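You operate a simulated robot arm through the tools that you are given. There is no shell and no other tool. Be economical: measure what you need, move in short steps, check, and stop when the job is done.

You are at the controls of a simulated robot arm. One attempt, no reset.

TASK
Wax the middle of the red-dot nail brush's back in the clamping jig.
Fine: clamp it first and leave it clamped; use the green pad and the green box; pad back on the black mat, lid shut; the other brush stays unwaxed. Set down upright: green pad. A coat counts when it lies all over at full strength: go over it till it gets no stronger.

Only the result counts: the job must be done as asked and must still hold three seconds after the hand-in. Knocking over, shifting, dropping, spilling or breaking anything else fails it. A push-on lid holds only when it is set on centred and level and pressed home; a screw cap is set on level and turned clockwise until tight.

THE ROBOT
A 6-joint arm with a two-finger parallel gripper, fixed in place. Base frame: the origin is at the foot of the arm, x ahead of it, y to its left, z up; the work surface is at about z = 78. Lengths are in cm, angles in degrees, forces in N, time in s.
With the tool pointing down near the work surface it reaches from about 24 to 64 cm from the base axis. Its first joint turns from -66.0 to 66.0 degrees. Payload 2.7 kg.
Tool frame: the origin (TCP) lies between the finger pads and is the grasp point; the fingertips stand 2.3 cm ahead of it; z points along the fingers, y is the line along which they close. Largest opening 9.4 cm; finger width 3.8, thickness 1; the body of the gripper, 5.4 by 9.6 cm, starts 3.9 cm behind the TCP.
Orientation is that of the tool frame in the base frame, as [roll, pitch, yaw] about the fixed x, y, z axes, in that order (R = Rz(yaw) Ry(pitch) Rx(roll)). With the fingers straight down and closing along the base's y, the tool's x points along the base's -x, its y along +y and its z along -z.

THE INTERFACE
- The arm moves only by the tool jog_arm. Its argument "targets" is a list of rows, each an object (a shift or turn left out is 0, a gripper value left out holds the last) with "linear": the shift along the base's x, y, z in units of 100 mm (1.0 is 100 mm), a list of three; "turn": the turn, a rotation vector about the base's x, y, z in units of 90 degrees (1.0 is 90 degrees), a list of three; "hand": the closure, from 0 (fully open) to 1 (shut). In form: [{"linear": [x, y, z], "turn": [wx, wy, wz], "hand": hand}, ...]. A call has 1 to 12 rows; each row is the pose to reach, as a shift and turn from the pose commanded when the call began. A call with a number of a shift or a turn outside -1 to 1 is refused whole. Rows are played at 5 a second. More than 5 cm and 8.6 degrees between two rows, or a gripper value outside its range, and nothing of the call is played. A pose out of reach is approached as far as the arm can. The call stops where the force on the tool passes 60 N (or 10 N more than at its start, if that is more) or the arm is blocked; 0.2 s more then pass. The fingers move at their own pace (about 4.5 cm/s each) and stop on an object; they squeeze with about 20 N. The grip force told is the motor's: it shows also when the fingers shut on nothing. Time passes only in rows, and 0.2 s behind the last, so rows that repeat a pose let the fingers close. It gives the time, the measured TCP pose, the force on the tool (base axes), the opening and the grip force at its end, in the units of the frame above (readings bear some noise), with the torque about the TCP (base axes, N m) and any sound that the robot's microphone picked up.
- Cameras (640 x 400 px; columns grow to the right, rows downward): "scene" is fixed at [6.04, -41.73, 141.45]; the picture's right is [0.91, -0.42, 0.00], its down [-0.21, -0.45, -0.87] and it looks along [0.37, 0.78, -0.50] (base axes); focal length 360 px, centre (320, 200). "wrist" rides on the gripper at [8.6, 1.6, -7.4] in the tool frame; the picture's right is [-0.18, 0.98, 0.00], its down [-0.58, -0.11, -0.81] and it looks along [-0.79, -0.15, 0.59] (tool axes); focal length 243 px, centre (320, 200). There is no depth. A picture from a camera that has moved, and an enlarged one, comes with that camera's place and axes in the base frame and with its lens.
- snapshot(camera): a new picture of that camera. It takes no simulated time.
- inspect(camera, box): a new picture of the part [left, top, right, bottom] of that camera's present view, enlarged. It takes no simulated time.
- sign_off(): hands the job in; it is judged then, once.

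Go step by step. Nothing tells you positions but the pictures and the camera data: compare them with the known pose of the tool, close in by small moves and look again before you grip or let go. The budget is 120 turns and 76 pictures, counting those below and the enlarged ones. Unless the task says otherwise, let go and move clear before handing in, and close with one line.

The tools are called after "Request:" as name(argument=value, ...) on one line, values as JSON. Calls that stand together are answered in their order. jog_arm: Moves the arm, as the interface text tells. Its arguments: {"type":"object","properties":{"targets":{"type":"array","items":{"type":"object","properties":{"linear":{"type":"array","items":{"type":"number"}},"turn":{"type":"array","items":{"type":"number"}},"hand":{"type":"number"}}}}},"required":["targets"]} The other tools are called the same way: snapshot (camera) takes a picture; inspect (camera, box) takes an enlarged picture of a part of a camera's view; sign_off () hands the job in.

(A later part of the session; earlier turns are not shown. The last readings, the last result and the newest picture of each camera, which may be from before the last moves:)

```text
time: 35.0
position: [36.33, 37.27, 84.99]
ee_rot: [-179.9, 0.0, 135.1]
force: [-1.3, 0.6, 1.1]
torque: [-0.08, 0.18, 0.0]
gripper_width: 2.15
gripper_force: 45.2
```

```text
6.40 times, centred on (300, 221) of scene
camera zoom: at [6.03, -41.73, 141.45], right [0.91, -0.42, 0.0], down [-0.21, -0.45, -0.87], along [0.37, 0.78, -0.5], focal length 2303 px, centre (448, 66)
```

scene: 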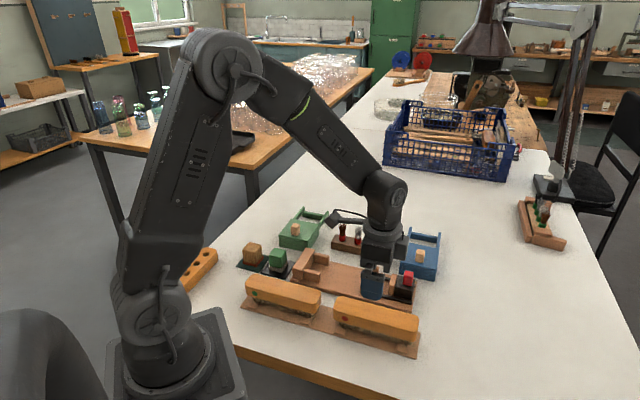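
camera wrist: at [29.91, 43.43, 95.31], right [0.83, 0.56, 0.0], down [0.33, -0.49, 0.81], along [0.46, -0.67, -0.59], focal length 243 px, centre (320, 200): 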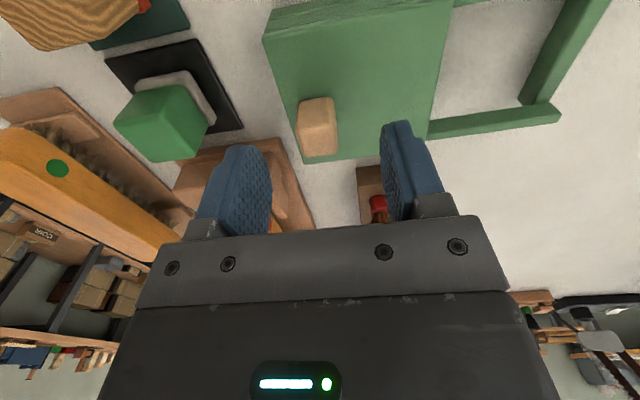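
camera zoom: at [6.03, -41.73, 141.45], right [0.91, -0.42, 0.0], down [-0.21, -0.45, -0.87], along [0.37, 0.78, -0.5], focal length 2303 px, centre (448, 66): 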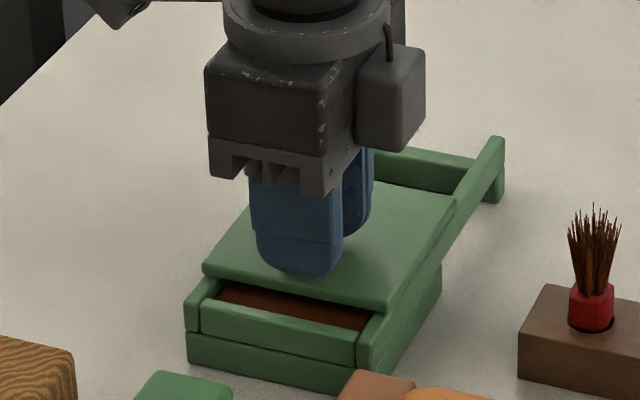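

The lid slides freely and shows brown wax underneath, so I'll keep going.

Request:
jog_arm(targets=[{"linear": [0.12, 0.12, 0]}, {"linear": [0.24, 0.24, 0]}, {"linear": [0.36, 0.36, 0]}, {"linear": [0.44, 0.44, 0]}, {"linear": [0.44, 0.44, 0]}])

Request:
inspect(camera="scene", box=[250, 180, 360, 249])

```text
time: 36.2
position: [40.7, 41.71, 84.95]
ee_rot: [179.9, 0.0, 134.9]
force: [-4.2, 3.8, -5.7]
torque: [-0.38, -0.22, -0.05]
gripper_width: 2.15
gripper_force: 45.1
```

```text
5.80 times, centred on (305, 214) of scene
camera zoom: at [6.04, -41.71, 141.46], right [0.91, -0.42, 0.0], down [-0.21, -0.45, -0.87], along [0.37, 0.78, -0.5], focal length 2086 px, centre (407, 116)
```

zoom: 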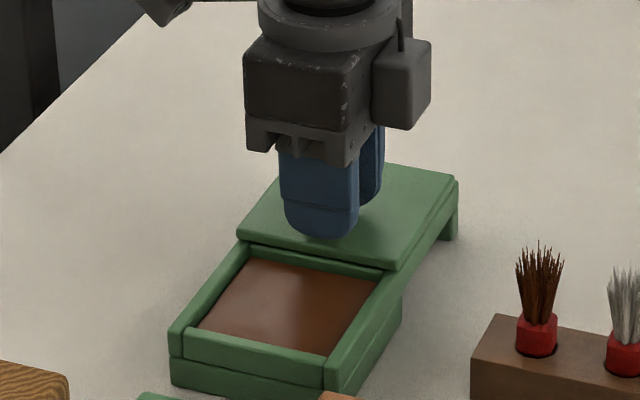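

The box is fully open with its wax exposed. I'll release the knob, rise, and go above the green pad.

Request:
jog_arm(targets=[{"hand": 0.2}, {"hand": 0.2}, {"hand": 0.2}, {"linear": [0, 0, 0.4], "hand": 0.2}, {"linear": [0, 0, 0.8], "hand": 0.2}, {"linear": [-0.3, -0.27, 1.0], "hand": 0.2}, {"linear": [-0.65, -0.58, 1.0], "hand": 0.2}, {"linear": [-1.0, -0.88, 1.0], "hand": 0.2}])

Request:
jog_arm(targets=[{"linear": [-0.2, -0.17, 0]}, {"linear": [-0.382, -0.336, 0]}, {"linear": [-0.382, -0.336, 0]}])

Request:
snapshot(camera="wrist")

Request:
inspect(camera="scene", box=[230, 200, 340, 269])

```text
time: 38.0
position: [30.83, 32.63, 95.37]
ee_rot: [180.0, 0.0, 135.1]
force: [0.9, 0.4, -0.2]
torque: [0.02, 0.01, 0.01]
gripper_width: 7.51
gripper_force: 0.1
```

```text
time: 38.8
position: [26.86, 29.49, 95.22]
ee_rot: [179.9, 0.0, 135.0]
force: [0.6, -0.7, 0.1]
torque: [0.0, 0.03, -0.04]
gripper_width: 7.53
gripper_force: 0.1
```

```text
33 pictures are left
camera wrist: at [22.23, 36.66, 102.39], right [0.83, 0.56, 0.0], down [0.33, -0.49, 0.81], along [0.46, -0.67, -0.59], focal length 243 px, centre (320, 200)
```

wrist: 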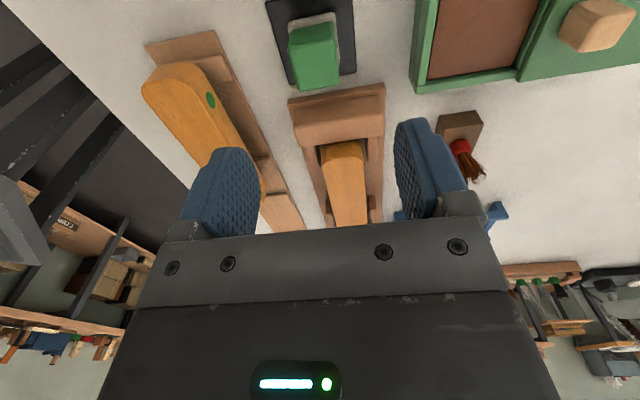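

```text
5.80 times, centred on (285, 234) of scene
camera zoom: at [6.03, -41.73, 141.45], right [0.91, -0.42, 0.0], down [-0.21, -0.45, -0.87], along [0.37, 0.78, -0.5], focal length 2086 px, centre (523, 0)
```

zoom: 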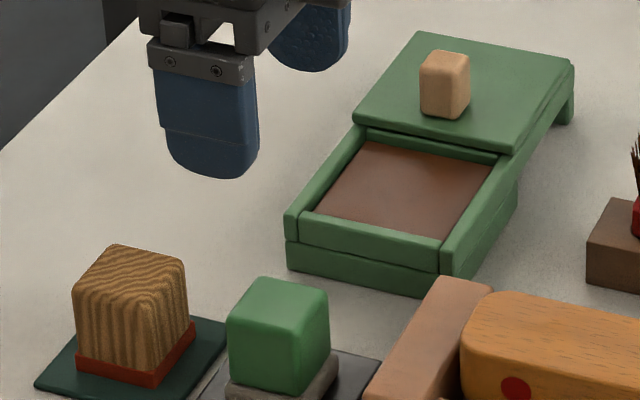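

The pad handle is at about (−1.65, 39.65) with its top near z≈84. I'll lower over it and check before gripping.

Request:
jog_arm(targets=[{"linear": [0, -0.028, -0.35]}, {"linear": [0, -0.028, -0.7]}, {"linear": [0, -0.028, -0.7]}])

Request:
snapshot(camera="wrist")

Request:
inspect(camera="scene", box=[240, 230, 320, 280])

```text
time: 39.6
position: [26.98, 29.34, 88.18]
ee_rot: [-180.0, 0.0, 135.0]
force: [-0.6, 1.3, -0.6]
torque: [-0.01, -0.02, 0.03]
gripper_width: 7.53
gripper_force: 0.0
```

```text
31 pictures are left
camera wrist: at [22.19, 36.54, 95.34], right [0.83, 0.56, 0.0], down [0.33, -0.49, 0.81], along [0.46, -0.67, -0.59], focal length 243 px, centre (320, 200)
```

wrist: 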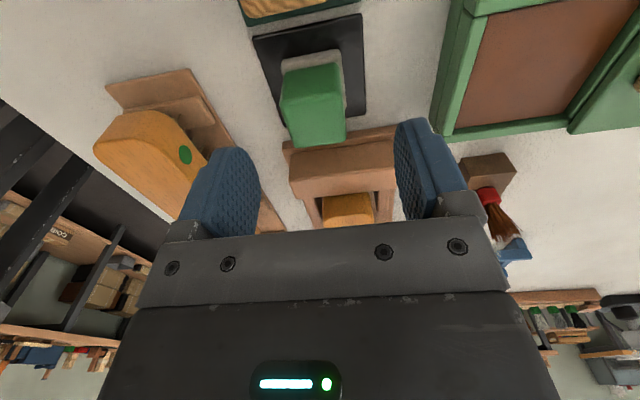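

```text
8.00 times, centred on (280, 255) of scene
camera zoom: at [6.04, -41.73, 141.45], right [0.91, -0.42, 0.0], down [-0.21, -0.45, -0.87], along [0.37, 0.78, -0.5], focal length 2879 px, centre (640, -240)
```

zoom: 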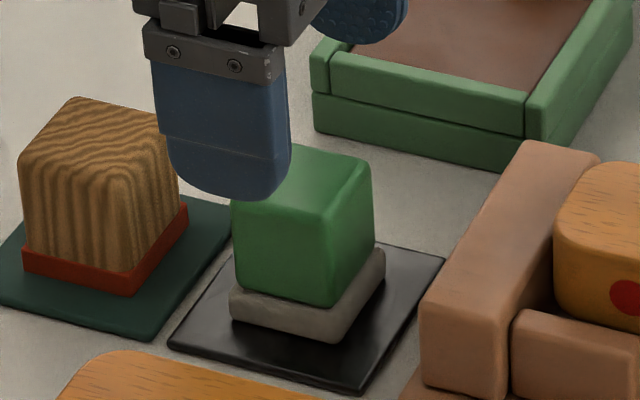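

The fingers straddle the handle. I'll shift slightly, lower, and grip.

Request:
jog_arm(targets=[{"linear": [0.02, -0.02, -0.25]}, {"linear": [0.02, -0.02, -0.47]}, {"linear": [0.02, -0.02, -0.47], "hand": 1}, {"linear": [0.02, -0.02, -0.47], "hand": 1}, {"linear": [0.02, -0.02, -0.47], "hand": 1}, {"linear": [0.02, -0.02, -0.47], "hand": 1}, {"linear": [0.02, -0.02, -0.47], "hand": 1}])

Request:
inspect(camera="scene", box=[240, 230, 320, 280])

```text
time: 41.2
position: [27.25, 29.01, 83.29]
ee_rot: [179.9, 0.0, 135.0]
force: [-0.9, 0.2, -0.6]
torque: [0.02, 0.03, 0.0]
gripper_width: 3.55
gripper_force: 20.0
```

```text
8.00 times, centred on (280, 255) of scene
camera zoom: at [6.04, -41.73, 141.45], right [0.91, -0.42, 0.0], down [-0.21, -0.45, -0.87], along [0.37, 0.78, -0.5], focal length 2879 px, centre (640, -240)
```

zoom: 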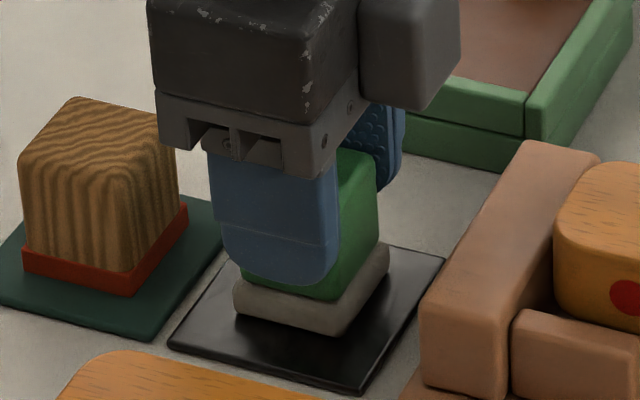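

The pad is gripped at its handle. I'll lift it and bring it above the wax.

Request:
jog_arm(targets=[{"linear": [0, 0, 0.3]}, {"linear": [0, 0, 0.7]}, {"linear": [0.2, 0.2, 0.9]}, {"linear": [0.45, 0.45, 0.9]}, {"linear": [0.7, 0.7, 0.9]}, {"linear": [0.92, 0.92, 0.9]}, {"linear": [0.92, 0.92, 0.6]}, {"linear": [0.92, 0.92, 0.45]}, {"linear": [0.92, 0.92, 0.45]}])

Request:
inspect(camera="scene", box=[250, 180, 360, 249])

Request:
snapshot(camera="wrist")

```text
time: 43.2
position: [36.26, 38.22, 87.73]
ee_rot: [-179.9, 0.0, 135.0]
force: [-0.6, -0.3, -0.5]
torque: [0.0, -0.02, 0.03]
gripper_width: 3.53
gripper_force: 20.2
```

```text
5.80 times, centred on (305, 214) of scene
camera zoom: at [6.04, -41.73, 141.45], right [0.91, -0.42, 0.0], down [-0.21, -0.45, -0.87], along [0.37, 0.78, -0.5], focal length 2086 px, centre (407, 116)
```

zoom: 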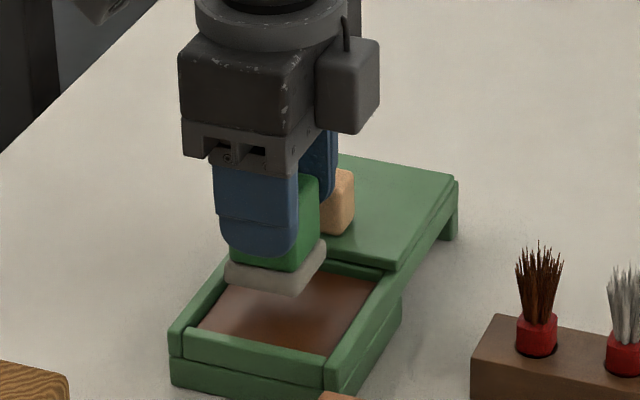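

```text
27 pictures are left
camera wrist: at [31.53, 45.4, 94.93], right [0.83, 0.56, 0.0], down [0.33, -0.49, 0.81], along [0.46, -0.67, -0.59], focal length 243 px, centre (320, 200)
```

wrist: 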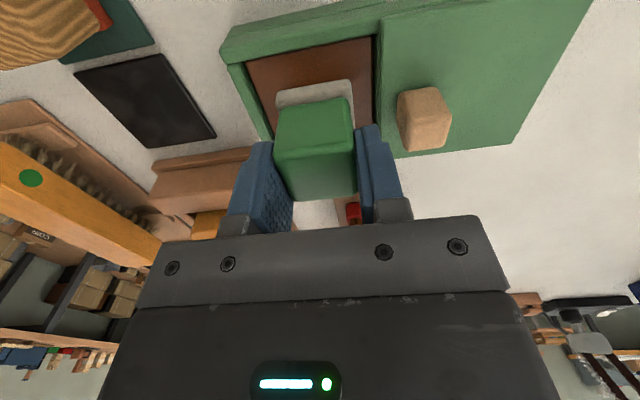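

The pad is centred over the wax, so I'll lower it gently to contact.

Request:
jog_arm(targets=[{"linear": [0, 0, -0.08]}, {"linear": [0, 0, -0.15]}, {"linear": [0, 0, -0.15]}])

Request:
jog_arm(targets=[{"linear": [0, 0, -0.04]}, {"linear": [0, 0, -0.07]}, {"linear": [0, 0, -0.07]}])

Request:
jog_arm(targets=[{"linear": [0, 0, -0.04]}, {"linear": [0, 0, -0.04]}])

```text
time: 44.0
position: [36.23, 38.17, 86.24]
ee_rot: [-179.9, 0.0, 135.0]
force: [-1.2, 0.3, -0.9]
torque: [0.02, 0.03, 0.0]
gripper_width: 3.55
gripper_force: 20.1
```

```text
time: 44.8
position: [36.34, 38.27, 85.81]
ee_rot: [179.9, 0.0, 134.9]
force: [-3.0, -3.2, 21.3]
torque: [-0.06, 0.13, 0.02]
gripper_width: 3.57
gripper_force: 19.9
```

```text
time: 45.4
position: [36.32, 38.17, 85.21]
ee_rot: [179.8, 0.0, 135.0]
force: [-1.1, -2.3, 19.4]
torque: [-0.07, 0.13, 0.01]
gripper_width: 3.55
gripper_force: 20.3
```

The sponge is on the wax at about 20 N. I'll rub it around a little to load it.

Request:
jog_arm(targets=[{"linear": [0.05, 0.0, 0.0]}, {"linear": [0.05, 0.05, 0.0]}, {"linear": [-0.05, 0.05, 0.0]}, {"linear": [-0.05, -0.05, 0.0]}, {"linear": [0.05, -0.05, 0.0]}, {"linear": [0.05, 0.05, 0.0]}, {"linear": [-0.05, 0.05, 0.0]}, {"linear": [-0.05, -0.05, 0]}, {"linear": [0, 0, 0.0]}, {"linear": [0, 0, 0.0]}])

Request:
jog_arm(targets=[{"linear": [0, 0, 0.2]}, {"linear": [0, 0, 0.5]}, {"linear": [0, 0, 0.5]}])

Request:
inspect(camera="scene", box=[250, 180, 360, 249])

```text
time: 47.6
position: [36.24, 38.14, 85.15]
ee_rot: [-179.9, 0.0, 134.9]
force: [-2.6, -1.8, 7.9]
torque: [-0.01, 0.05, 0.01]
gripper_width: 3.55
gripper_force: 20.2
```

```text
time: 48.4
position: [36.37, 38.22, 90.25]
ee_rot: [-180.0, 0.0, 135.0]
force: [0.5, 0.4, -0.3]
torque: [0.0, 0.0, 0.0]
gripper_width: 3.53
gripper_force: 20.2
```

```text
5.80 times, centred on (305, 214) of scene
camera zoom: at [6.04, -41.73, 141.45], right [0.91, -0.42, 0.0], down [-0.21, -0.45, -0.87], along [0.37, 0.78, -0.5], focal length 2086 px, centre (407, 116)
```

zoom: 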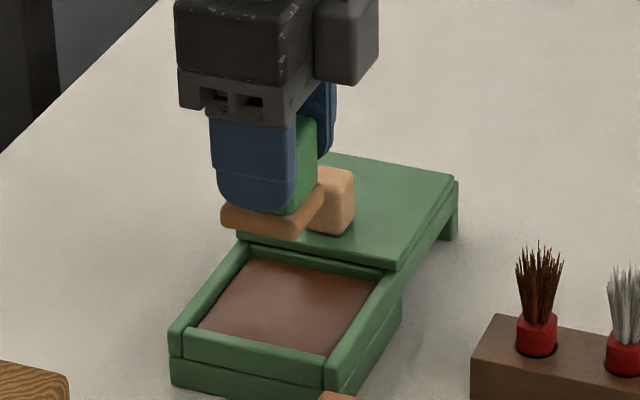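

The sponge is loaded. I'll carry it over the middle of the clamped brush at about (16.15, 40.6).

Request:
jog_arm(targets=[{"linear": [0, 0, 0.25]}, {"linear": [0.06, -0.33, 0.35]}, {"linear": [0.12, -0.66, 0.35]}, {"linear": [0.186, -0.99, 0.35]}])

Request:
jog_arm(targets=[{"linear": [0.06, -0.36, 0]}, {"linear": [0.13, -0.72, 0]}, {"linear": [0.2, -0.99, 0]}])

Request:
jog_arm(targets=[{"linear": [0.0, -0.1, -0.2]}, {"linear": [0, -0.1, -0.4]}, {"linear": [0, -0.1, -0.4]}])

Request:
inspect(camera="scene", box=[280, 225, 420, 312])

```text
time: 49.4
position: [38.12, 28.34, 93.57]
ee_rot: [180.0, -0.1, 135.1]
force: [-0.3, 0.5, -0.4]
torque: [-0.01, -0.03, 0.0]
gripper_width: 3.56
gripper_force: 20.0
```

```text
time: 50.2
position: [40.07, 18.11, 93.67]
ee_rot: [-180.0, 0.0, 135.0]
force: [-0.3, 0.8, -0.1]
torque: [-0.01, -0.04, 0.02]
gripper_width: 3.53
gripper_force: 19.7
```

```text
time: 51.0
position: [40.23, 17.21, 89.64]
ee_rot: [-180.0, -0.1, 134.9]
force: [-0.5, 0.0, -1.9]
torque: [0.03, 0.03, -0.03]
gripper_width: 3.55
gripper_force: 20.2
```

```text
4.57 times, centred on (350, 268) of scene
camera zoom: at [6.04, -41.73, 141.45], right [0.91, -0.42, 0.0], down [-0.21, -0.45, -0.87], along [0.37, 0.78, -0.5], focal length 1645 px, centre (183, -113)
```

zoom: 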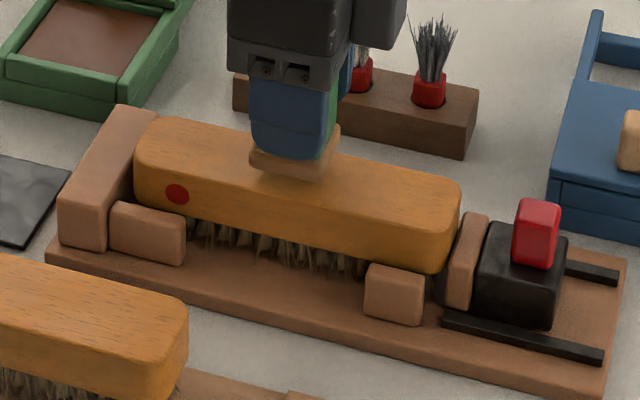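

Request:
jog_arm(targets=[{"linear": [0, 0, -0.07]}, {"linear": [0, 0, -0.13]}, {"linear": [0, 0, -0.13]}])

Request:
jog_arm(targets=[{"linear": [0, 0, -0.03]}, {"linear": [0, 0, -0.05]}, {"linear": [0, 0, -0.05]}])

```text
time: 51.8
position: [40.17, 17.18, 88.36]
ee_rot: [179.8, 0.1, 135.0]
force: [-3.5, -4.7, 20.5]
torque: [-0.15, 0.11, 0.04]
gripper_width: 3.55
gripper_force: 20.1
```

```text
time: 52.6
position: [40.23, 17.36, 87.98]
ee_rot: [179.8, 0.1, 135.1]
force: [2.3, -2.7, 21.0]
torque: [-0.07, 0.05, 0.03]
gripper_width: 3.55
gripper_force: 20.1
```

The pad is on the brush back at about 20 N. I'll rub it back and forth along the middle.

Request:
jog_arm(targets=[{"linear": [0.045, -0.045, 0]}, {"linear": [0.09, -0.09, 0]}, {"linear": [0.11, -0.07, 0]}, {"linear": [0.02, 0.02, 0]}, {"linear": [-0.07, 0.11, 0]}, {"linear": [-0.09, 0.09, 0]}, {"linear": [-0.11, 0.07, 0]}, {"linear": [-0.02, -0.02, 0]}, {"linear": [0.07, -0.11, 0]}, {"linear": [0.09, -0.09, 0]}, {"linear": [0, 0, 0]}, {"linear": [-0.09, 0.09, 0]}])

Request:
inspect(camera="scene", box=[280, 225, 420, 312])

```text
time: 55.2
position: [39.17, 18.28, 87.96]
ee_rot: [-180.0, 0.1, 135.0]
force: [5.2, -4.3, 12.3]
torque: [-0.13, -0.15, 0.04]
gripper_width: 3.57
gripper_force: 20.2
```

```text
4.57 times, centred on (350, 268) of scene
camera zoom: at [6.03, -41.75, 141.45], right [0.91, -0.42, 0.0], down [-0.21, -0.45, -0.87], along [0.37, 0.78, -0.5], focal length 1645 px, centre (183, -113)
```

zoom: 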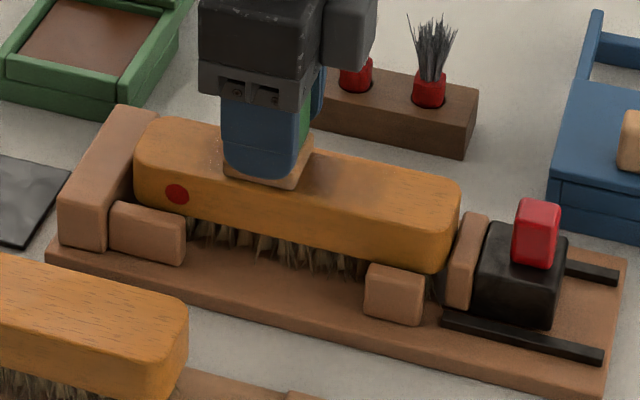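

A brown coat is building. I'll make another pass, then lift to look.

Request:
jog_arm(targets=[{"linear": [0.07, -0.11, 0]}, {"linear": [0.16, -0.2, 0]}, {"linear": [0.18, -0.18, 0]}, {"linear": [0.2, -0.16, 0]}, {"linear": [0.11, -0.07, 0]}, {"linear": [0.02, 0.02, 0]}, {"linear": [0.0, 0.0, 0]}, {"linear": [0.09, -0.09, 0]}, {"linear": [0.18, -0.18, 0]}, {"linear": [0.09, -0.09, 0]}, {"linear": [0.09, -0.09, 0.2]}, {"linear": [0.09, -0.09, 0.6]}])

Request:
inspect(camera="scene", box=[290, 230, 400, 299])

```text
time: 57.8
position: [40.12, 17.36, 93.77]
ee_rot: [-180.0, 0.0, 135.1]
force: [-0.3, -0.2, -1.3]
torque: [0.01, 0.02, 0.0]
gripper_width: 3.56
gripper_force: 20.5
```

```text
5.80 times, centred on (345, 264) of scene
camera zoom: at [6.04, -41.73, 141.45], right [0.91, -0.42, 0.0], down [-0.21, -0.45, -0.87], along [0.37, 0.78, -0.5], focal length 2086 px, centre (175, -174)
```

zoom: 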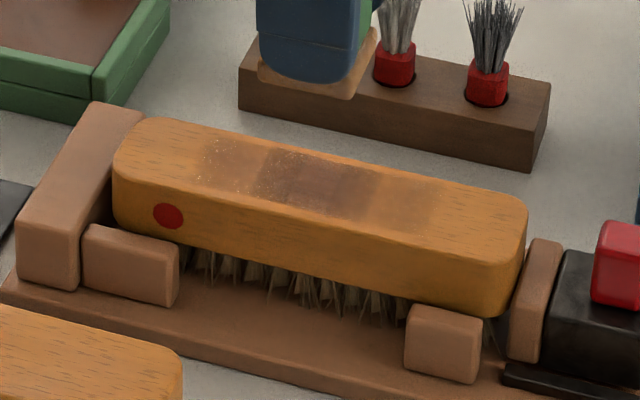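

The middle is darker, with lighter patches on both sides. I'll reload the pad and go over it again to see whether it still gets stronger.

Request:
jog_arm(targets=[{"linear": [-0.06, 0.33, 0]}, {"linear": [-0.12, 0.66, 0]}, {"linear": [-0.186, 0.99, 0]}])

Request:
jog_arm(targets=[{"linear": [-0.06, 0.33, 0]}, {"linear": [-0.12, 0.66, 0]}, {"linear": [-0.18, 0.99, 0]}])

Request:
jog_arm(targets=[{"linear": [-0.02, 0.1, -0.3]}, {"linear": [-0.02, 0.1, -0.6]}, {"linear": [-0.02, 0.1, -0.75]}, {"linear": [-0.02, 0.1, -0.8]}, {"linear": [-0.02, 0.1, -0.83]}, {"linear": [-0.02, 0.1, -0.83]}])

```text
time: 58.6
position: [38.38, 27.46, 94.07]
ee_rot: [180.0, 0.1, 134.9]
force: [0.4, 0.4, -0.9]
torque: [0.02, -0.01, -0.01]
gripper_width: 3.56
gripper_force: 20.4
```

```text
time: 59.4
position: [36.53, 37.42, 93.91]
ee_rot: [180.0, -0.1, 134.9]
force: [0.0, 0.7, -1.5]
torque: [0.01, -0.01, -0.03]
gripper_width: 3.57
gripper_force: 20.0
```

```text
time: 60.8
position: [36.26, 38.11, 85.62]
ee_rot: [180.0, -0.1, 135.0]
force: [0.4, -0.1, -0.2]
torque: [0.02, 0.0, 0.03]
gripper_width: 3.56
gripper_force: 20.5
```

Request:
jog_arm(targets=[{"linear": [0, 0, -0.04]}, {"linear": [0, 0, -0.07]}, {"linear": [0, 0, -0.07]}])

```text
time: 61.6
position: [36.24, 38.19, 84.83]
ee_rot: [-179.9, 0.1, 135.0]
force: [0.0, 0.0, -0.2]
torque: [-0.01, 0.01, 0.02]
gripper_width: 3.56
gripper_force: 20.3
```

Request:
jog_arm(targets=[{"linear": [0, 0, -0.03]}, {"linear": [0, 0, -0.03]}])

Request:
inspect(camera="scene", box=[250, 190, 350, 252])

```text
time: 62.2
position: [36.32, 38.23, 84.6]
ee_rot: [-180.0, 0.0, 134.9]
force: [0.1, -0.4, -1.2]
torque: [0.02, 0.02, -0.04]
gripper_width: 3.56
gripper_force: 19.9
```

```text
6.40 times, centred on (300, 221) of scene
camera zoom: at [6.04, -41.73, 141.45], right [0.91, -0.42, 0.0], down [-0.21, -0.45, -0.87], along [0.37, 0.78, -0.5], focal length 2303 px, centre (448, 66)
```

zoom: 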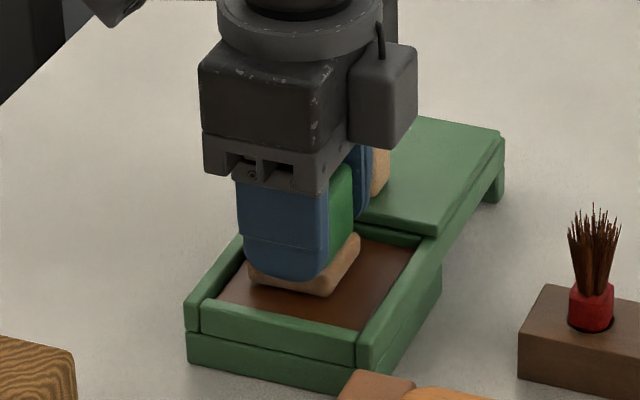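

Request:
jog_arm(targets=[{"linear": [0, 0, -0.02]}, {"linear": [0, 0, -0.02]}])

Request:
jog_arm(targets=[{"linear": [0, 0, -0.02]}, {"linear": [0, 0, -0.02]}])

```text
time: 62.8
position: [36.3, 38.27, 84.45]
ee_rot: [180.0, 0.0, 135.0]
force: [-0.5, -2.3, 2.9]
torque: [-0.09, 0.02, 0.01]
gripper_width: 3.56
gripper_force: 20.5
```

```text
time: 63.4
position: [36.35, 38.29, 84.32]
ee_rot: [179.8, 0.1, 135.0]
force: [-5.9, -6.6, 25.7]
torque: [-0.22, 0.26, 0.06]
gripper_width: 3.56
gripper_force: 20.2
```

The pad is in contact with the wax again. I'll rub to reload, then return to the brush.

Request:
jog_arm(targets=[{"linear": [0.05, 0.0, 0.0]}, {"linear": [0.05, 0.05, 0.0]}, {"linear": [-0.05, 0.05, 0.0]}, {"linear": [-0.05, -0.05, 0.0]}, {"linear": [0.05, -0.05, 0.0]}, {"linear": [0.05, 0.05, 0.0]}, {"linear": [-0.05, 0.05, 0.0]}, {"linear": [-0.05, -0.05, 0]}, {"linear": [0, 0, 0.0]}, {"linear": [0, 0, 0.4]}, {"linear": [0, 0, 0.8]}, {"linear": [0, 0, 0.95]}])

Request:
jog_arm(targets=[{"linear": [0.06, -0.33, 0]}, {"linear": [0.12, -0.66, 0]}, {"linear": [0.186, -0.99, 0]}])

Request:
jog_arm(targets=[{"linear": [0.06, -0.33, 0]}, {"linear": [0.12, -0.66, 0]}, {"linear": [0.18, -0.99, 0]}])

Request:
jog_arm(targets=[{"linear": [0.02, -0.1, -0.3]}, {"linear": [0.02, -0.1, -0.55]}, {"linear": [0.02, -0.1, -0.63]}, {"linear": [0.02, -0.1, -0.65]}, {"linear": [0.02, -0.1, -0.65]}])

```text
time: 66.0
position: [36.35, 38.19, 93.53]
ee_rot: [-179.9, 0.0, 134.9]
force: [0.2, 1.0, -0.5]
torque: [0.03, -0.01, -0.01]
gripper_width: 3.54
gripper_force: 20.0
```

```text
time: 66.8
position: [38.06, 28.18, 93.49]
ee_rot: [179.9, 0.0, 135.0]
force: [0.4, -0.3, -0.2]
torque: [-0.01, -0.02, 0.01]
gripper_width: 3.56
gripper_force: 19.8
```

```text
time: 67.6
position: [39.81, 18.3, 93.72]
ee_rot: [180.0, 0.0, 135.1]
force: [-0.1, 1.0, -1.2]
torque: [0.0, 0.01, 0.0]
gripper_width: 3.57
gripper_force: 20.2
```

```text
time: 68.5
position: [40.25, 17.42, 87.76]
ee_rot: [179.7, 0.2, 135.1]
force: [-0.9, -0.5, 9.0]
torque: [-0.01, 0.09, 0.03]
gripper_width: 3.57
gripper_force: 20.1
stopped in row 4: the force on the tool passed its limit at 68 N (the readings are from after the stop); the commanded pose is now the measured one
```

Contact came a bit early and fast, but the load is now gentle. I'll rub the middle again.

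Request:
jog_arm(targets=[{"linear": [0.04, -0.04, -0.02]}, {"linear": [0.08, -0.08, -0.02]}, {"linear": [0.1, -0.06, -0.02]}, {"linear": [0.02, 0.02, -0.02]}, {"linear": [-0.06, 0.1, -0.02]}, {"linear": [-0.08, 0.08, -0.02]}, {"linear": [-0.1, 0.06, -0.02]}, {"linear": [-0.02, -0.02, -0.02]}, {"linear": [0.06, -0.1, -0.02]}, {"linear": [0.08, -0.08, -0.02]}, {"linear": [0, 0, -0.02]}, {"linear": [-0.08, 0.08, -0.02]}])

Request:
jog_arm(targets=[{"linear": [0.06, -0.1, 0]}, {"linear": [0.14, -0.18, 0]}, {"linear": [0.16, -0.16, 0]}, {"linear": [0.18, -0.14, 0]}, {"linear": [0.1, -0.06, 0]}, {"linear": [0.02, 0.02, 0]}, {"linear": [0.0, 0.0, 0]}, {"linear": [0.08, -0.08, 0]}, {"linear": [0.16, -0.16, 0]}, {"linear": [0.08, -0.08, 0]}, {"linear": [0.08, -0.08, 0.2]}, {"linear": [0.08, -0.08, 0.6]}])

Request:
inspect(camera="scene", box=[290, 230, 400, 299])

```text
time: 71.2
position: [39.68, 18.22, 87.8]
ee_rot: [179.3, 0.4, 135.1]
force: [9.8, -10.2, 32.1]
torque: [-0.45, 0.01, 0.09]
gripper_width: 3.57
gripper_force: 19.3
```

```text
time: 73.8
position: [40.26, 17.5, 93.46]
ee_rot: [-179.9, 0.1, 135.0]
force: [-0.2, -0.5, -1.0]
torque: [0.0, 0.0, 0.0]
gripper_width: 3.56
gripper_force: 19.8
```

```text
5.80 times, centred on (345, 264) of scene
camera zoom: at [6.04, -41.73, 141.45], right [0.91, -0.42, 0.0], down [-0.21, -0.45, -0.87], along [0.37, 0.78, -0.5], focal length 2086 px, centre (175, -174)
```

zoom: 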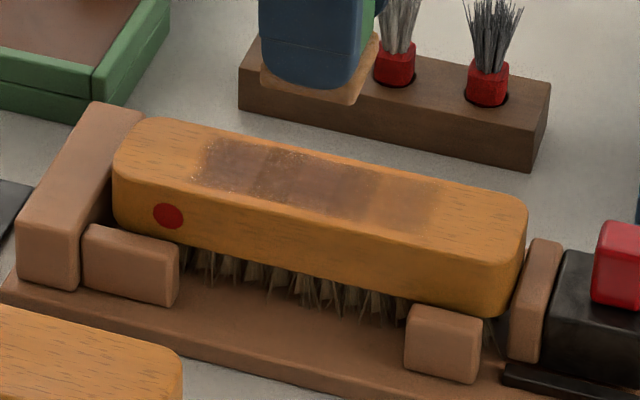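

The coat shows in four cells across the middle, and the rightmost is still lighter. I'll reload once more and work the whole stretch, especially the right side.

Request:
jog_arm(targets=[{"linear": [-0.06, 0.33, 0]}, {"linear": [-0.12, 0.66, 0]}, {"linear": [-0.19, 0.99, 0]}])

Request:
jog_arm(targets=[{"linear": [-0.06, 0.33, 0]}, {"linear": [-0.12, 0.66, 0]}, {"linear": [-0.19, 0.99, 0]}])

Request:
jog_arm(targets=[{"linear": [-0.02, 0.09, -0.3]}, {"linear": [-0.02, 0.09, -0.6]}, {"linear": [-0.02, 0.09, -0.8]}, {"linear": [-0.02, 0.09, -0.85]}, {"linear": [-0.02, 0.09, -0.88]}, {"linear": [-0.02, 0.09, -0.9]}, {"linear": [-0.02, 0.09, -0.9]}])

Request:
jog_arm(targets=[{"linear": [0, 0, -0.02]}, {"linear": [0, 0, -0.02]}])

```text
time: 74.5
position: [38.39, 27.27, 93.52]
ee_rot: [179.9, 0.1, 135.0]
force: [-0.3, -0.4, -0.9]
torque: [-0.01, -0.01, 0.01]
gripper_width: 3.57
gripper_force: 20.1
```

```text
time: 75.3
position: [36.5, 37.3, 93.5]
ee_rot: [179.9, 0.1, 135.0]
force: [0.2, 0.3, -0.4]
torque: [0.01, 0.01, 0.01]
gripper_width: 3.55
gripper_force: 19.9
```

```text
time: 77.0
position: [36.24, 38.21, 84.65]
ee_rot: [179.8, 0.1, 135.0]
force: [0.0, 0.0, -0.9]
torque: [0.0, -0.01, -0.03]
gripper_width: 3.54
gripper_force: 19.4
```

```text
time: 77.5
position: [36.18, 38.03, 84.4]
ee_rot: [179.9, 0.1, 135.0]
force: [0.8, 0.2, -0.5]
torque: [-0.02, 0.01, -0.02]
gripper_width: 3.56
gripper_force: 20.1
```

Request:
jog_arm(targets=[{"linear": [0, 0, -0.02]}, {"linear": [0, 0, -0.02]}])

Request:
jog_arm(targets=[{"linear": [0, 0, -0.01]}, {"linear": [0, 0, -0.01]}])

```text
time: 78.2
position: [36.2, 38.17, 84.39]
ee_rot: [179.7, 0.0, 135.1]
force: [-5.3, -4.3, 18.3]
torque: [-0.29, 0.3, 0.03]
gripper_width: 3.54
gripper_force: 20.7
```

```text
time: 78.8
position: [36.25, 38.25, 84.37]
ee_rot: [179.5, 0.2, 134.9]
force: [-4.8, -7.7, 33.4]
torque: [-0.37, 0.38, 0.05]
gripper_width: 3.55
gripper_force: 19.9
```

Request:
jog_arm(targets=[{"linear": [0.05, 0.0, 0.005]}, {"linear": [0.05, 0.05, 0.005]}, {"linear": [-0.05, 0.05, 0.005]}, {"linear": [-0.05, -0.05, 0.005]}, {"linear": [0.05, -0.05, 0.005]}, {"linear": [0.05, 0.05, 0.005]}, {"linear": [-0.05, 0.05, 0.005]}, {"linear": [-0.05, -0.05, 0.005]}, {"linear": [0, 0, 0.005]}, {"linear": [0, 0, 0.4]}, {"linear": [0, 0, 0.8]}, {"linear": [0, 0, 0.95]}])

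Request:
jog_arm(targets=[{"linear": [0.06, -0.33, 0]}, {"linear": [0.12, -0.66, 0]}, {"linear": [0.19, -0.99, 0]}])

Request:
jog_arm(targets=[{"linear": [0.06, -0.33, 0]}, {"linear": [0.12, -0.66, 0]}, {"linear": [0.19, -0.99, 0]}])

Request:
jog_arm(targets=[{"linear": [0.02, -0.09, -0.25]}, {"linear": [0.02, -0.09, -0.5]}, {"linear": [0.02, -0.09, -0.56]}, {"linear": [0.02, -0.09, -0.58]}, {"linear": [0.02, -0.09, -0.6]}])

```text
time: 81.3
position: [36.22, 38.17, 93.64]
ee_rot: [180.0, 0.1, 134.9]
force: [0.0, -0.9, -0.6]
torque: [-0.01, 0.03, -0.01]
gripper_width: 3.55
gripper_force: 20.1
```

```text
time: 82.2
position: [38.02, 28.4, 93.56]
ee_rot: [179.8, 0.0, 135.1]
force: [0.1, -0.7, -0.4]
torque: [0.01, 0.01, -0.02]
gripper_width: 3.55
gripper_force: 19.7
```

```text
time: 83.0
position: [39.94, 18.17, 93.49]
ee_rot: [179.9, 0.1, 135.0]
force: [-0.5, -0.2, -0.6]
torque: [0.0, -0.01, 0.01]
gripper_width: 3.56
gripper_force: 19.9
```

```text
time: 84.2
position: [40.21, 17.41, 87.91]
ee_rot: [179.7, 0.2, 135.1]
force: [-10.7, -7.6, 33.6]
torque: [-0.25, 0.55, 0.04]
gripper_width: 3.57
gripper_force: 19.6
```

The pad is in contact with the brush. I'll make long rubs covering the whole middle stretch, with extra on the right.

Request:
jog_arm(targets=[{"linear": [0.08, -0.08, 0.008]}, {"linear": [0.163, -0.163, 0.008]}, {"linear": [0.185, -0.14, 0.008]}, {"linear": [0.1, -0.06, 0.008]}, {"linear": [0.06, -0.1, 0.008]}, {"linear": [0.14, -0.185, 0.008]}, {"linear": [0.163, -0.163, 0.008]}, {"linear": [0.08, -0.08, 0.008]}, {"linear": [0, 0, 0.008]}, {"linear": [-0.08, 0.08, 0.008]}, {"linear": [-0.163, 0.163, 0.008]}, {"linear": [-0.14, 0.185, 0.008]}])

Request:
jog_arm(targets=[{"linear": [0.08, -0.08, 0]}, {"linear": [0.14, -0.185, 0]}, {"linear": [0.22, -0.265, 0]}, {"linear": [0.3, -0.345, 0]}, {"linear": [0.28, -0.37, 0]}, {"linear": [0.2, -0.29, 0]}, {"linear": [0.3, -0.345, 0]}, {"linear": [0.2, -0.25, 0]}, {"linear": [0.1, -0.15, 0]}, {"linear": [0.14, -0.185, 0]}, {"linear": [0.14, -0.185, 0.2]}, {"linear": [0.14, -0.185, 0.6]}])

Request:
inspect(camera="scene", box=[290, 230, 400, 299])

```text
time: 86.8
position: [38.8, 19.15, 87.87]
ee_rot: [179.8, 0.0, 134.9]
force: [2.0, -16.7, 35.9]
torque: [-0.58, 0.03, 0.0]
gripper_width: 3.57
gripper_force: 20.4
```

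```text
time: 89.3
position: [40.01, 17.42, 93.62]
ee_rot: [-180.0, 0.0, 135.1]
force: [0.2, -0.5, -0.8]
torque: [0.02, 0.0, 0.04]
gripper_width: 3.58
gripper_force: 20.4
```

```text
5.80 times, centred on (345, 264) of scene
camera zoom: at [6.04, -41.73, 141.45], right [0.91, -0.42, 0.0], down [-0.21, -0.45, -0.87], along [0.37, 0.78, -0.5], focal length 2086 px, centre (175, -174)
```

zoom: 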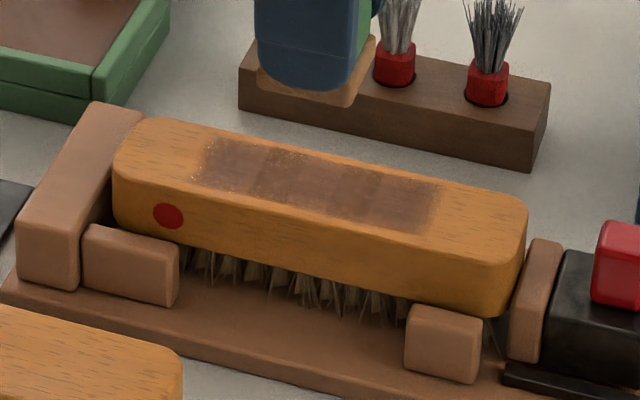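

All four cells of the middle now look evenly dark, with nothing beyond them. I'll check closely for any weaker spots.

Request:
inspect(camera="scene", box=[320, 248, 372, 280])

```text
12.31 times, centred on (346, 264) of scene
camera zoom: at [6.04, -41.73, 141.45], right [0.91, -0.42, 0.0], down [-0.21, -0.45, -0.87], along [0.37, 0.78, -0.5], focal length 4428 px, centre (0, -588)
```

zoom: 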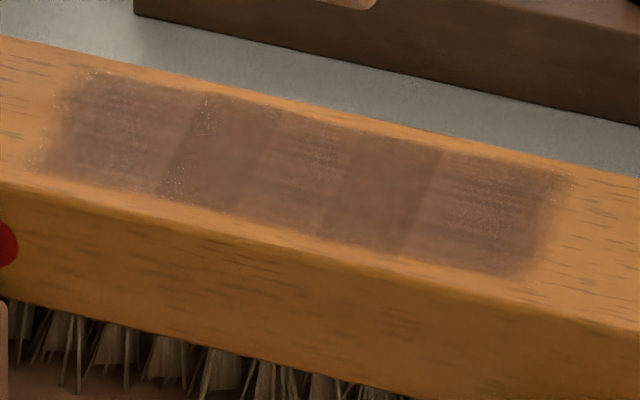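

The coat still looks slightly streaky in places. I'll do one more loaded pass and compare.

Request:
jog_arm(targets=[{"linear": [-0.06, 0.33, 0]}, {"linear": [-0.12, 0.66, 0]}, {"linear": [-0.19, 0.99, 0]}])

Request:
jog_arm(targets=[{"linear": [-0.06, 0.33, 0]}, {"linear": [-0.12, 0.66, 0]}, {"linear": [-0.19, 0.99, 0]}])

Request:
jog_arm(targets=[{"linear": [-0.02, 0.09, -0.3]}, {"linear": [-0.02, 0.09, -0.6]}, {"linear": [-0.02, 0.09, -0.85]}, {"linear": [-0.02, 0.09, -0.9]}, {"linear": [-0.02, 0.09, -0.92]}, {"linear": [-0.02, 0.09, -0.94]}, {"linear": [-0.02, 0.09, -0.945]}])

```text
time: 90.2
position: [38.16, 27.35, 93.61]
ee_rot: [179.9, 0.1, 135.0]
force: [-0.2, 0.5, 0.5]
torque: [0.02, -0.01, 0.0]
gripper_width: 3.53
gripper_force: 20.1
```

```text
time: 91.0
position: [36.21, 37.45, 93.63]
ee_rot: [179.9, 0.1, 135.0]
force: [0.0, -0.2, 0.3]
torque: [0.01, -0.01, 0.0]
gripper_width: 3.56
gripper_force: 19.8
```

```text
time: 92.5
position: [36.18, 38.06, 84.39]
ee_rot: [179.7, 0.1, 135.1]
force: [-5.3, -3.6, 19.0]
torque: [-0.25, 0.4, 0.01]
gripper_width: 3.56
gripper_force: 19.6
```

Request:
jog_arm(targets=[{"linear": [0.05, 0.0, 0]}, {"linear": [0.05, 0.05, 0]}, {"linear": [-0.05, 0.05, 0]}, {"linear": [-0.05, -0.05, 0]}, {"linear": [0.05, -0.05, 0]}, {"linear": [0.05, 0.05, 0]}, {"linear": [-0.05, 0.05, 0]}, {"linear": [-0.05, -0.05, 0]}, {"linear": [0, 0, 0]}, {"linear": [0, 0, 0.4]}, {"linear": [0, 0, 0.8]}, {"linear": [0, 0, 0.94]}])

Request:
jog_arm(targets=[{"linear": [0.06, -0.33, 0]}, {"linear": [0.12, -0.66, 0]}, {"linear": [0.19, -0.99, 0]}])

Request:
jog_arm(targets=[{"linear": [0.06, -0.33, 0]}, {"linear": [0.12, -0.66, 0]}, {"linear": [0.19, -0.99, 0]}])

Request:
jog_arm(targets=[{"linear": [0.02, -0.09, -0.25]}, {"linear": [0.02, -0.09, -0.5]}, {"linear": [0.02, -0.09, -0.56]}, {"linear": [0.02, -0.09, -0.58]}, {"linear": [0.02, -0.09, -0.59]}])

Request:
jog_arm(targets=[{"linear": [0.08, -0.08, 0]}, {"linear": [0.163, -0.163, 0]}, {"linear": [0.185, -0.14, 0]}, {"linear": [0.1, -0.06, 0]}, {"linear": [0.02, 0.02, 0]}, {"linear": [-0.06, 0.1, 0]}, {"linear": [-0.14, 0.185, 0]}, {"linear": [-0.163, 0.163, 0]}, {"linear": [-0.185, 0.14, 0]}, {"linear": [-0.1, 0.06, 0]}, {"linear": [-0.02, -0.02, 0]}, {"linear": [0.06, -0.1, 0]}])

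Request:
jog_arm(targets=[{"linear": [0.08, -0.085, 0]}, {"linear": [0.1, -0.063, 0]}, {"linear": [0.02, 0.02, 0]}, {"linear": [-0.06, 0.1, 0]}, {"linear": [-0.14, 0.18, 0]}, {"linear": [-0.22, 0.263, 0]}, {"linear": [-0.2, 0.28, 0]}, {"linear": [-0.12, 0.2, 0]}, {"linear": [-0.22, 0.263, 0]}, {"linear": [-0.14, 0.18, 0]}, {"linear": [-0.06, 0.1, 0.2]}, {"linear": [-0.06, 0.1, 0.6]}])

Request:
inspect(camera="scene", box=[320, 248, 372, 280])

```text
time: 95.2
position: [36.32, 38.15, 93.51]
ee_rot: [179.9, 0.0, 135.0]
force: [0.1, -0.1, -0.9]
torque: [0.01, 0.0, 0.02]
gripper_width: 3.56
gripper_force: 20.2
```

```text
time: 96.0
position: [38.14, 28.28, 93.61]
ee_rot: [179.9, 0.1, 135.1]
force: [-0.2, -0.6, 0.2]
torque: [-0.01, 0.02, 0.02]
gripper_width: 3.56
gripper_force: 20.2
```

```text
time: 96.8
position: [40.12, 18.54, 93.64]
ee_rot: [179.8, 0.1, 135.1]
force: [-0.6, 0.2, -1.2]
torque: [0.0, 0.01, 0.01]
gripper_width: 3.56
gripper_force: 20.0
```

```text
time: 98.0
position: [40.33, 17.71, 87.74]
ee_rot: [179.7, 0.2, 135.1]
force: [-6.0, -0.1, 20.5]
torque: [-0.11, 0.39, -0.01]
gripper_width: 3.56
gripper_force: 20.1
```

```text
time: 100.5
position: [40.86, 16.42, 87.87]
ee_rot: [179.6, 0.2, 134.9]
force: [-8.4, 9.5, 34.7]
torque: [0.26, 0.5, -0.05]
gripper_width: 3.59
gripper_force: 19.5
```

```text
time: 103.2
position: [40.19, 17.4, 93.63]
ee_rot: [180.0, 0.1, 135.0]
force: [-0.2, 0.7, -0.6]
torque: [0.03, 0.0, -0.02]
gripper_width: 3.57
gripper_force: 19.8
```

```text
12.31 times, centred on (346, 264) of scene
camera zoom: at [6.04, -41.73, 141.45], right [0.91, -0.42, 0.0], down [-0.21, -0.45, -0.87], along [0.37, 0.78, -0.5], focal length 4428 px, centre (0, -588)
```

zoom: 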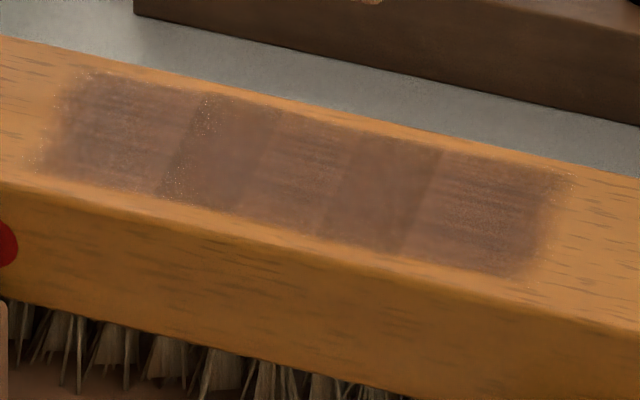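

A full extra coat made no visible difference, so the wax is at full strength. I'll take the pad back to the black mat.

Request:
jog_arm(targets=[{"linear": [-0.33, 0.29, 0]}, {"linear": [-0.66, 0.58, 0]}, {"linear": [-0.99, 0.86, 0]}])

Request:
jog_arm(targets=[{"linear": [-0.328, 0.29, 0]}, {"linear": [-0.328, 0.29, -0.4]}, {"linear": [-0.328, 0.29, -0.8]}, {"linear": [-0.328, 0.29, -0.8]}])

Request:
inspect(camera="scene", box=[240, 230, 320, 280])

Request:
snapshot(camera="wrist")

```text
time: 104.0
position: [30.36, 26.21, 93.72]
ee_rot: [179.9, 0.1, 135.0]
force: [-0.3, 0.0, -0.7]
torque: [0.0, 0.01, -0.01]
gripper_width: 3.59
gripper_force: 19.8
```

```text
time: 105.0
position: [27.03, 28.89, 85.54]
ee_rot: [179.9, 0.1, 135.0]
force: [0.1, -0.3, -0.2]
torque: [0.01, -0.02, 0.02]
gripper_width: 3.58
gripper_force: 19.2
```

```text
8.00 times, centred on (280, 255) of scene
camera zoom: at [6.04, -41.73, 141.45], right [0.91, -0.42, 0.0], down [-0.21, -0.45, -0.87], along [0.37, 0.78, -0.5], focal length 2879 px, centre (640, -240)
```

zoom: 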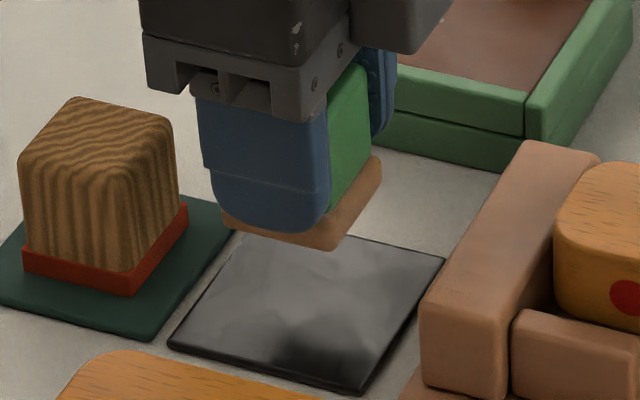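

```text
16 pictures are left
camera wrist: at [22.26, 36.11, 92.85], right [0.82, 0.57, 0.0], down [0.33, -0.49, 0.81], along [0.46, -0.66, -0.59], focal length 243 px, centre (320, 200)
```

wrist: 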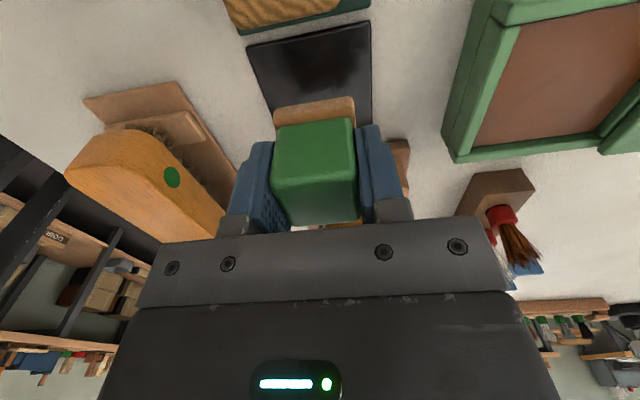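

The mat lies directly beneath the pad, so I'll lower gently to contact.

Request:
jog_arm(targets=[{"linear": [0, 0, -0.15]}, {"linear": [0, 0, -0.28]}, {"linear": [0, 0, -0.32]}, {"linear": [0, 0, -0.32]}])

Request:
jog_arm(targets=[{"linear": [0, 0, -0.02]}, {"linear": [0, 0, -0.02]}])

Request:
jog_arm(targets=[{"linear": [0, 0, -0.02]}, {"linear": [0, 0, -0.02]}])

```text
time: 106.0
position: [26.99, 28.96, 82.46]
ee_rot: [179.8, 0.2, 135.1]
force: [-0.4, 0.0, 0.5]
torque: [0.01, 0.0, 0.0]
gripper_width: 3.53
gripper_force: 20.0
```

```text
time: 106.5
position: [27.13, 28.98, 82.26]
ee_rot: [179.8, 0.2, 135.0]
force: [0.2, 0.3, -0.4]
torque: [0.02, 0.01, 0.01]
gripper_width: 3.58
gripper_force: 19.9
```

```text
time: 107.2
position: [27.02, 29.06, 82.06]
ee_rot: [179.8, 0.2, 135.0]
force: [0.2, 0.2, -0.5]
torque: [0.01, -0.04, 0.0]
gripper_width: 3.56
gripper_force: 20.3
```

Request:
jog_arm(targets=[{"linear": [0, 0, -0.02]}, {"linear": [0, 0, -0.02]}])

Request:
jog_arm(targets=[{"linear": [0, 0, -0.015]}, {"linear": [0, 0, -0.015]}])

Request:
inspect(camera="scene", box=[240, 230, 320, 280])

```text
time: 107.8
position: [27.02, 29.03, 81.87]
ee_rot: [179.7, 0.1, 135.0]
force: [0.1, 0.2, 0.0]
torque: [0.01, 0.03, -0.02]
gripper_width: 3.56
gripper_force: 19.8
```

```text
time: 108.3
position: [26.98, 28.98, 81.92]
ee_rot: [179.8, 0.0, 135.1]
force: [-4.6, -3.2, 21.9]
torque: [-0.2, 0.26, 0.02]
gripper_width: 3.58
gripper_force: 19.8
```

```text
8.00 times, centred on (280, 255) of scene
camera zoom: at [6.01, -41.76, 141.44], right [0.91, -0.42, 0.0], down [-0.21, -0.45, -0.87], along [0.37, 0.78, -0.5], focal length 2879 px, centre (640, -240)
```

zoom: 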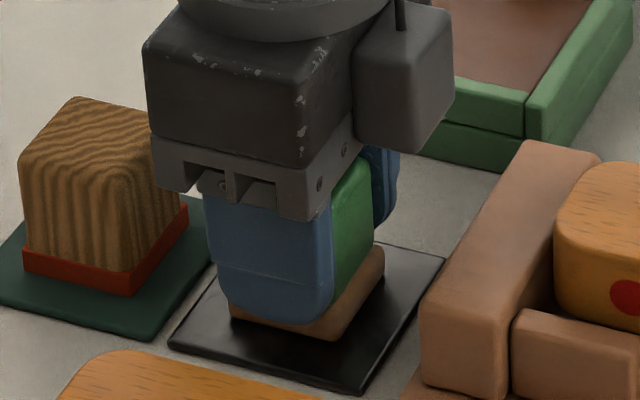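

The pad is resting on the mat. I'll release it and rise.

Request:
jog_arm(targets=[{"linear": [0, 0, 0.01]}, {"linear": [0, 0, 0.01], "hand": 0.3}, {"linear": [0, 0, 0.01], "hand": 0.3}, {"linear": [0, 0, 0.01], "hand": 0.3}, {"linear": [0, 0, 0.01], "hand": 0.3}, {"linear": [0, 0, 0.3]}, {"linear": [0, 0, 0.7]}, {"linear": [0, 0, 1.0]}])

Request:
inspect(camera="scene", box=[230, 200, 340, 269])

```text
time: 110.2
position: [26.92, 28.83, 91.86]
ee_rot: [179.9, 0.0, 135.1]
force: [-0.4, 0.6, 1.1]
torque: [0.01, -0.03, -0.01]
gripper_width: 6.58
gripper_force: 0.0
```

```text
5.80 times, centred on (285, 234) of scene
camera zoom: at [6.04, -41.73, 141.45], right [0.91, -0.42, 0.0], down [-0.21, -0.45, -0.87], along [0.37, 0.78, -0.5], focal length 2086 px, centre (523, 0)
```

zoom: 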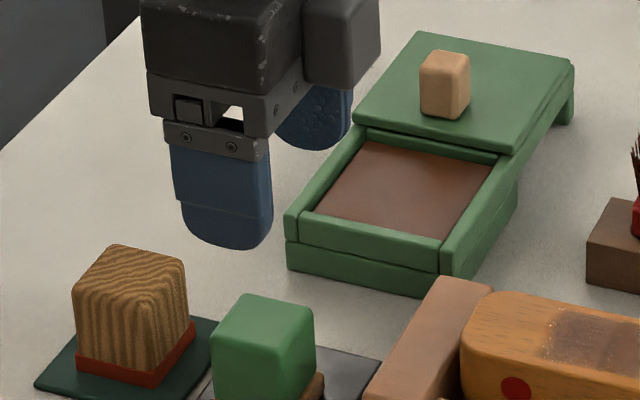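

Request:
inspect(camera="scene", box=[240, 230, 320, 280])

```text
8.00 times, centred on (280, 255) of scene
camera zoom: at [6.04, -41.73, 141.45], right [0.91, -0.42, 0.0], down [-0.21, -0.45, -0.87], along [0.37, 0.78, -0.5], focal length 2879 px, centre (640, -240)
```

zoom: 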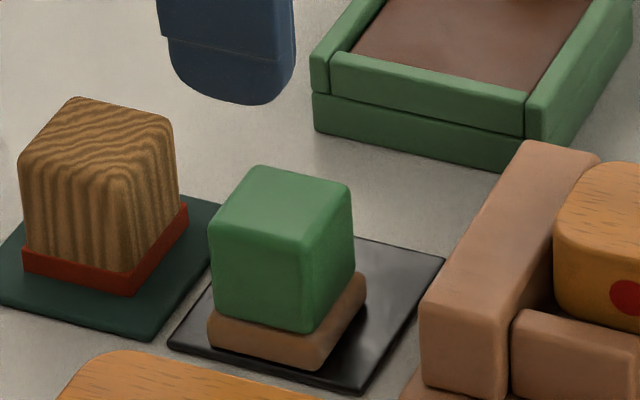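

The pad is upright and on the mat but was dragged toward its front edge on release. I'll re-grip higher with a wide opening so the closing recentres it.

Request:
jog_arm(targets=[{"linear": [0, 0, -0.2], "hand": 0}, {"linear": [0, 0, -0.4], "hand": 0}, {"linear": [0, 0, -0.6], "hand": 0}, {"linear": [0, 0, -0.84], "hand": 0}, {"linear": [0, 0, -0.84], "hand": 0}, {"linear": [0, 0, -0.84], "hand": 1}, {"linear": [0, 0, -0.84], "hand": 1}, {"linear": [0, 0, -0.84], "hand": 1}, {"linear": [0, 0, -0.84], "hand": 1}, {"linear": [0, 0, -0.84], "hand": 1}, {"linear": [0, 0, -0.84], "hand": 1}])

Request:
inspect(camera="scene", box=[240, 230, 320, 280])

```text
time: 112.5
position: [27.02, 28.98, 83.39]
ee_rot: [179.9, 0.1, 135.1]
force: [0.2, -0.1, -0.2]
torque: [-0.02, 0.01, -0.01]
gripper_width: 3.52
gripper_force: 20.1
```

```text
8.00 times, centred on (280, 255) of scene
camera zoom: at [6.04, -41.73, 141.45], right [0.91, -0.42, 0.0], down [-0.21, -0.45, -0.87], along [0.37, 0.78, -0.5], focal length 2879 px, centre (640, -240)
```

zoom: 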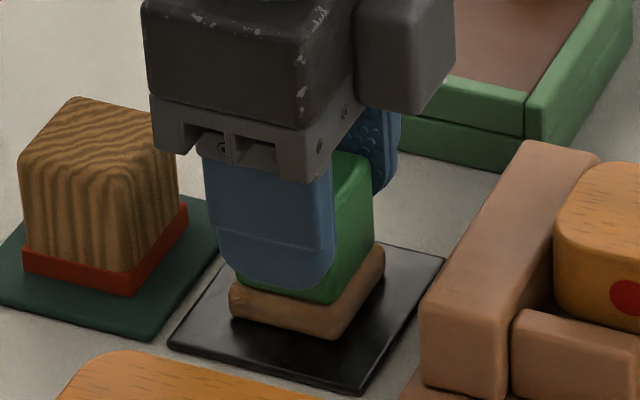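

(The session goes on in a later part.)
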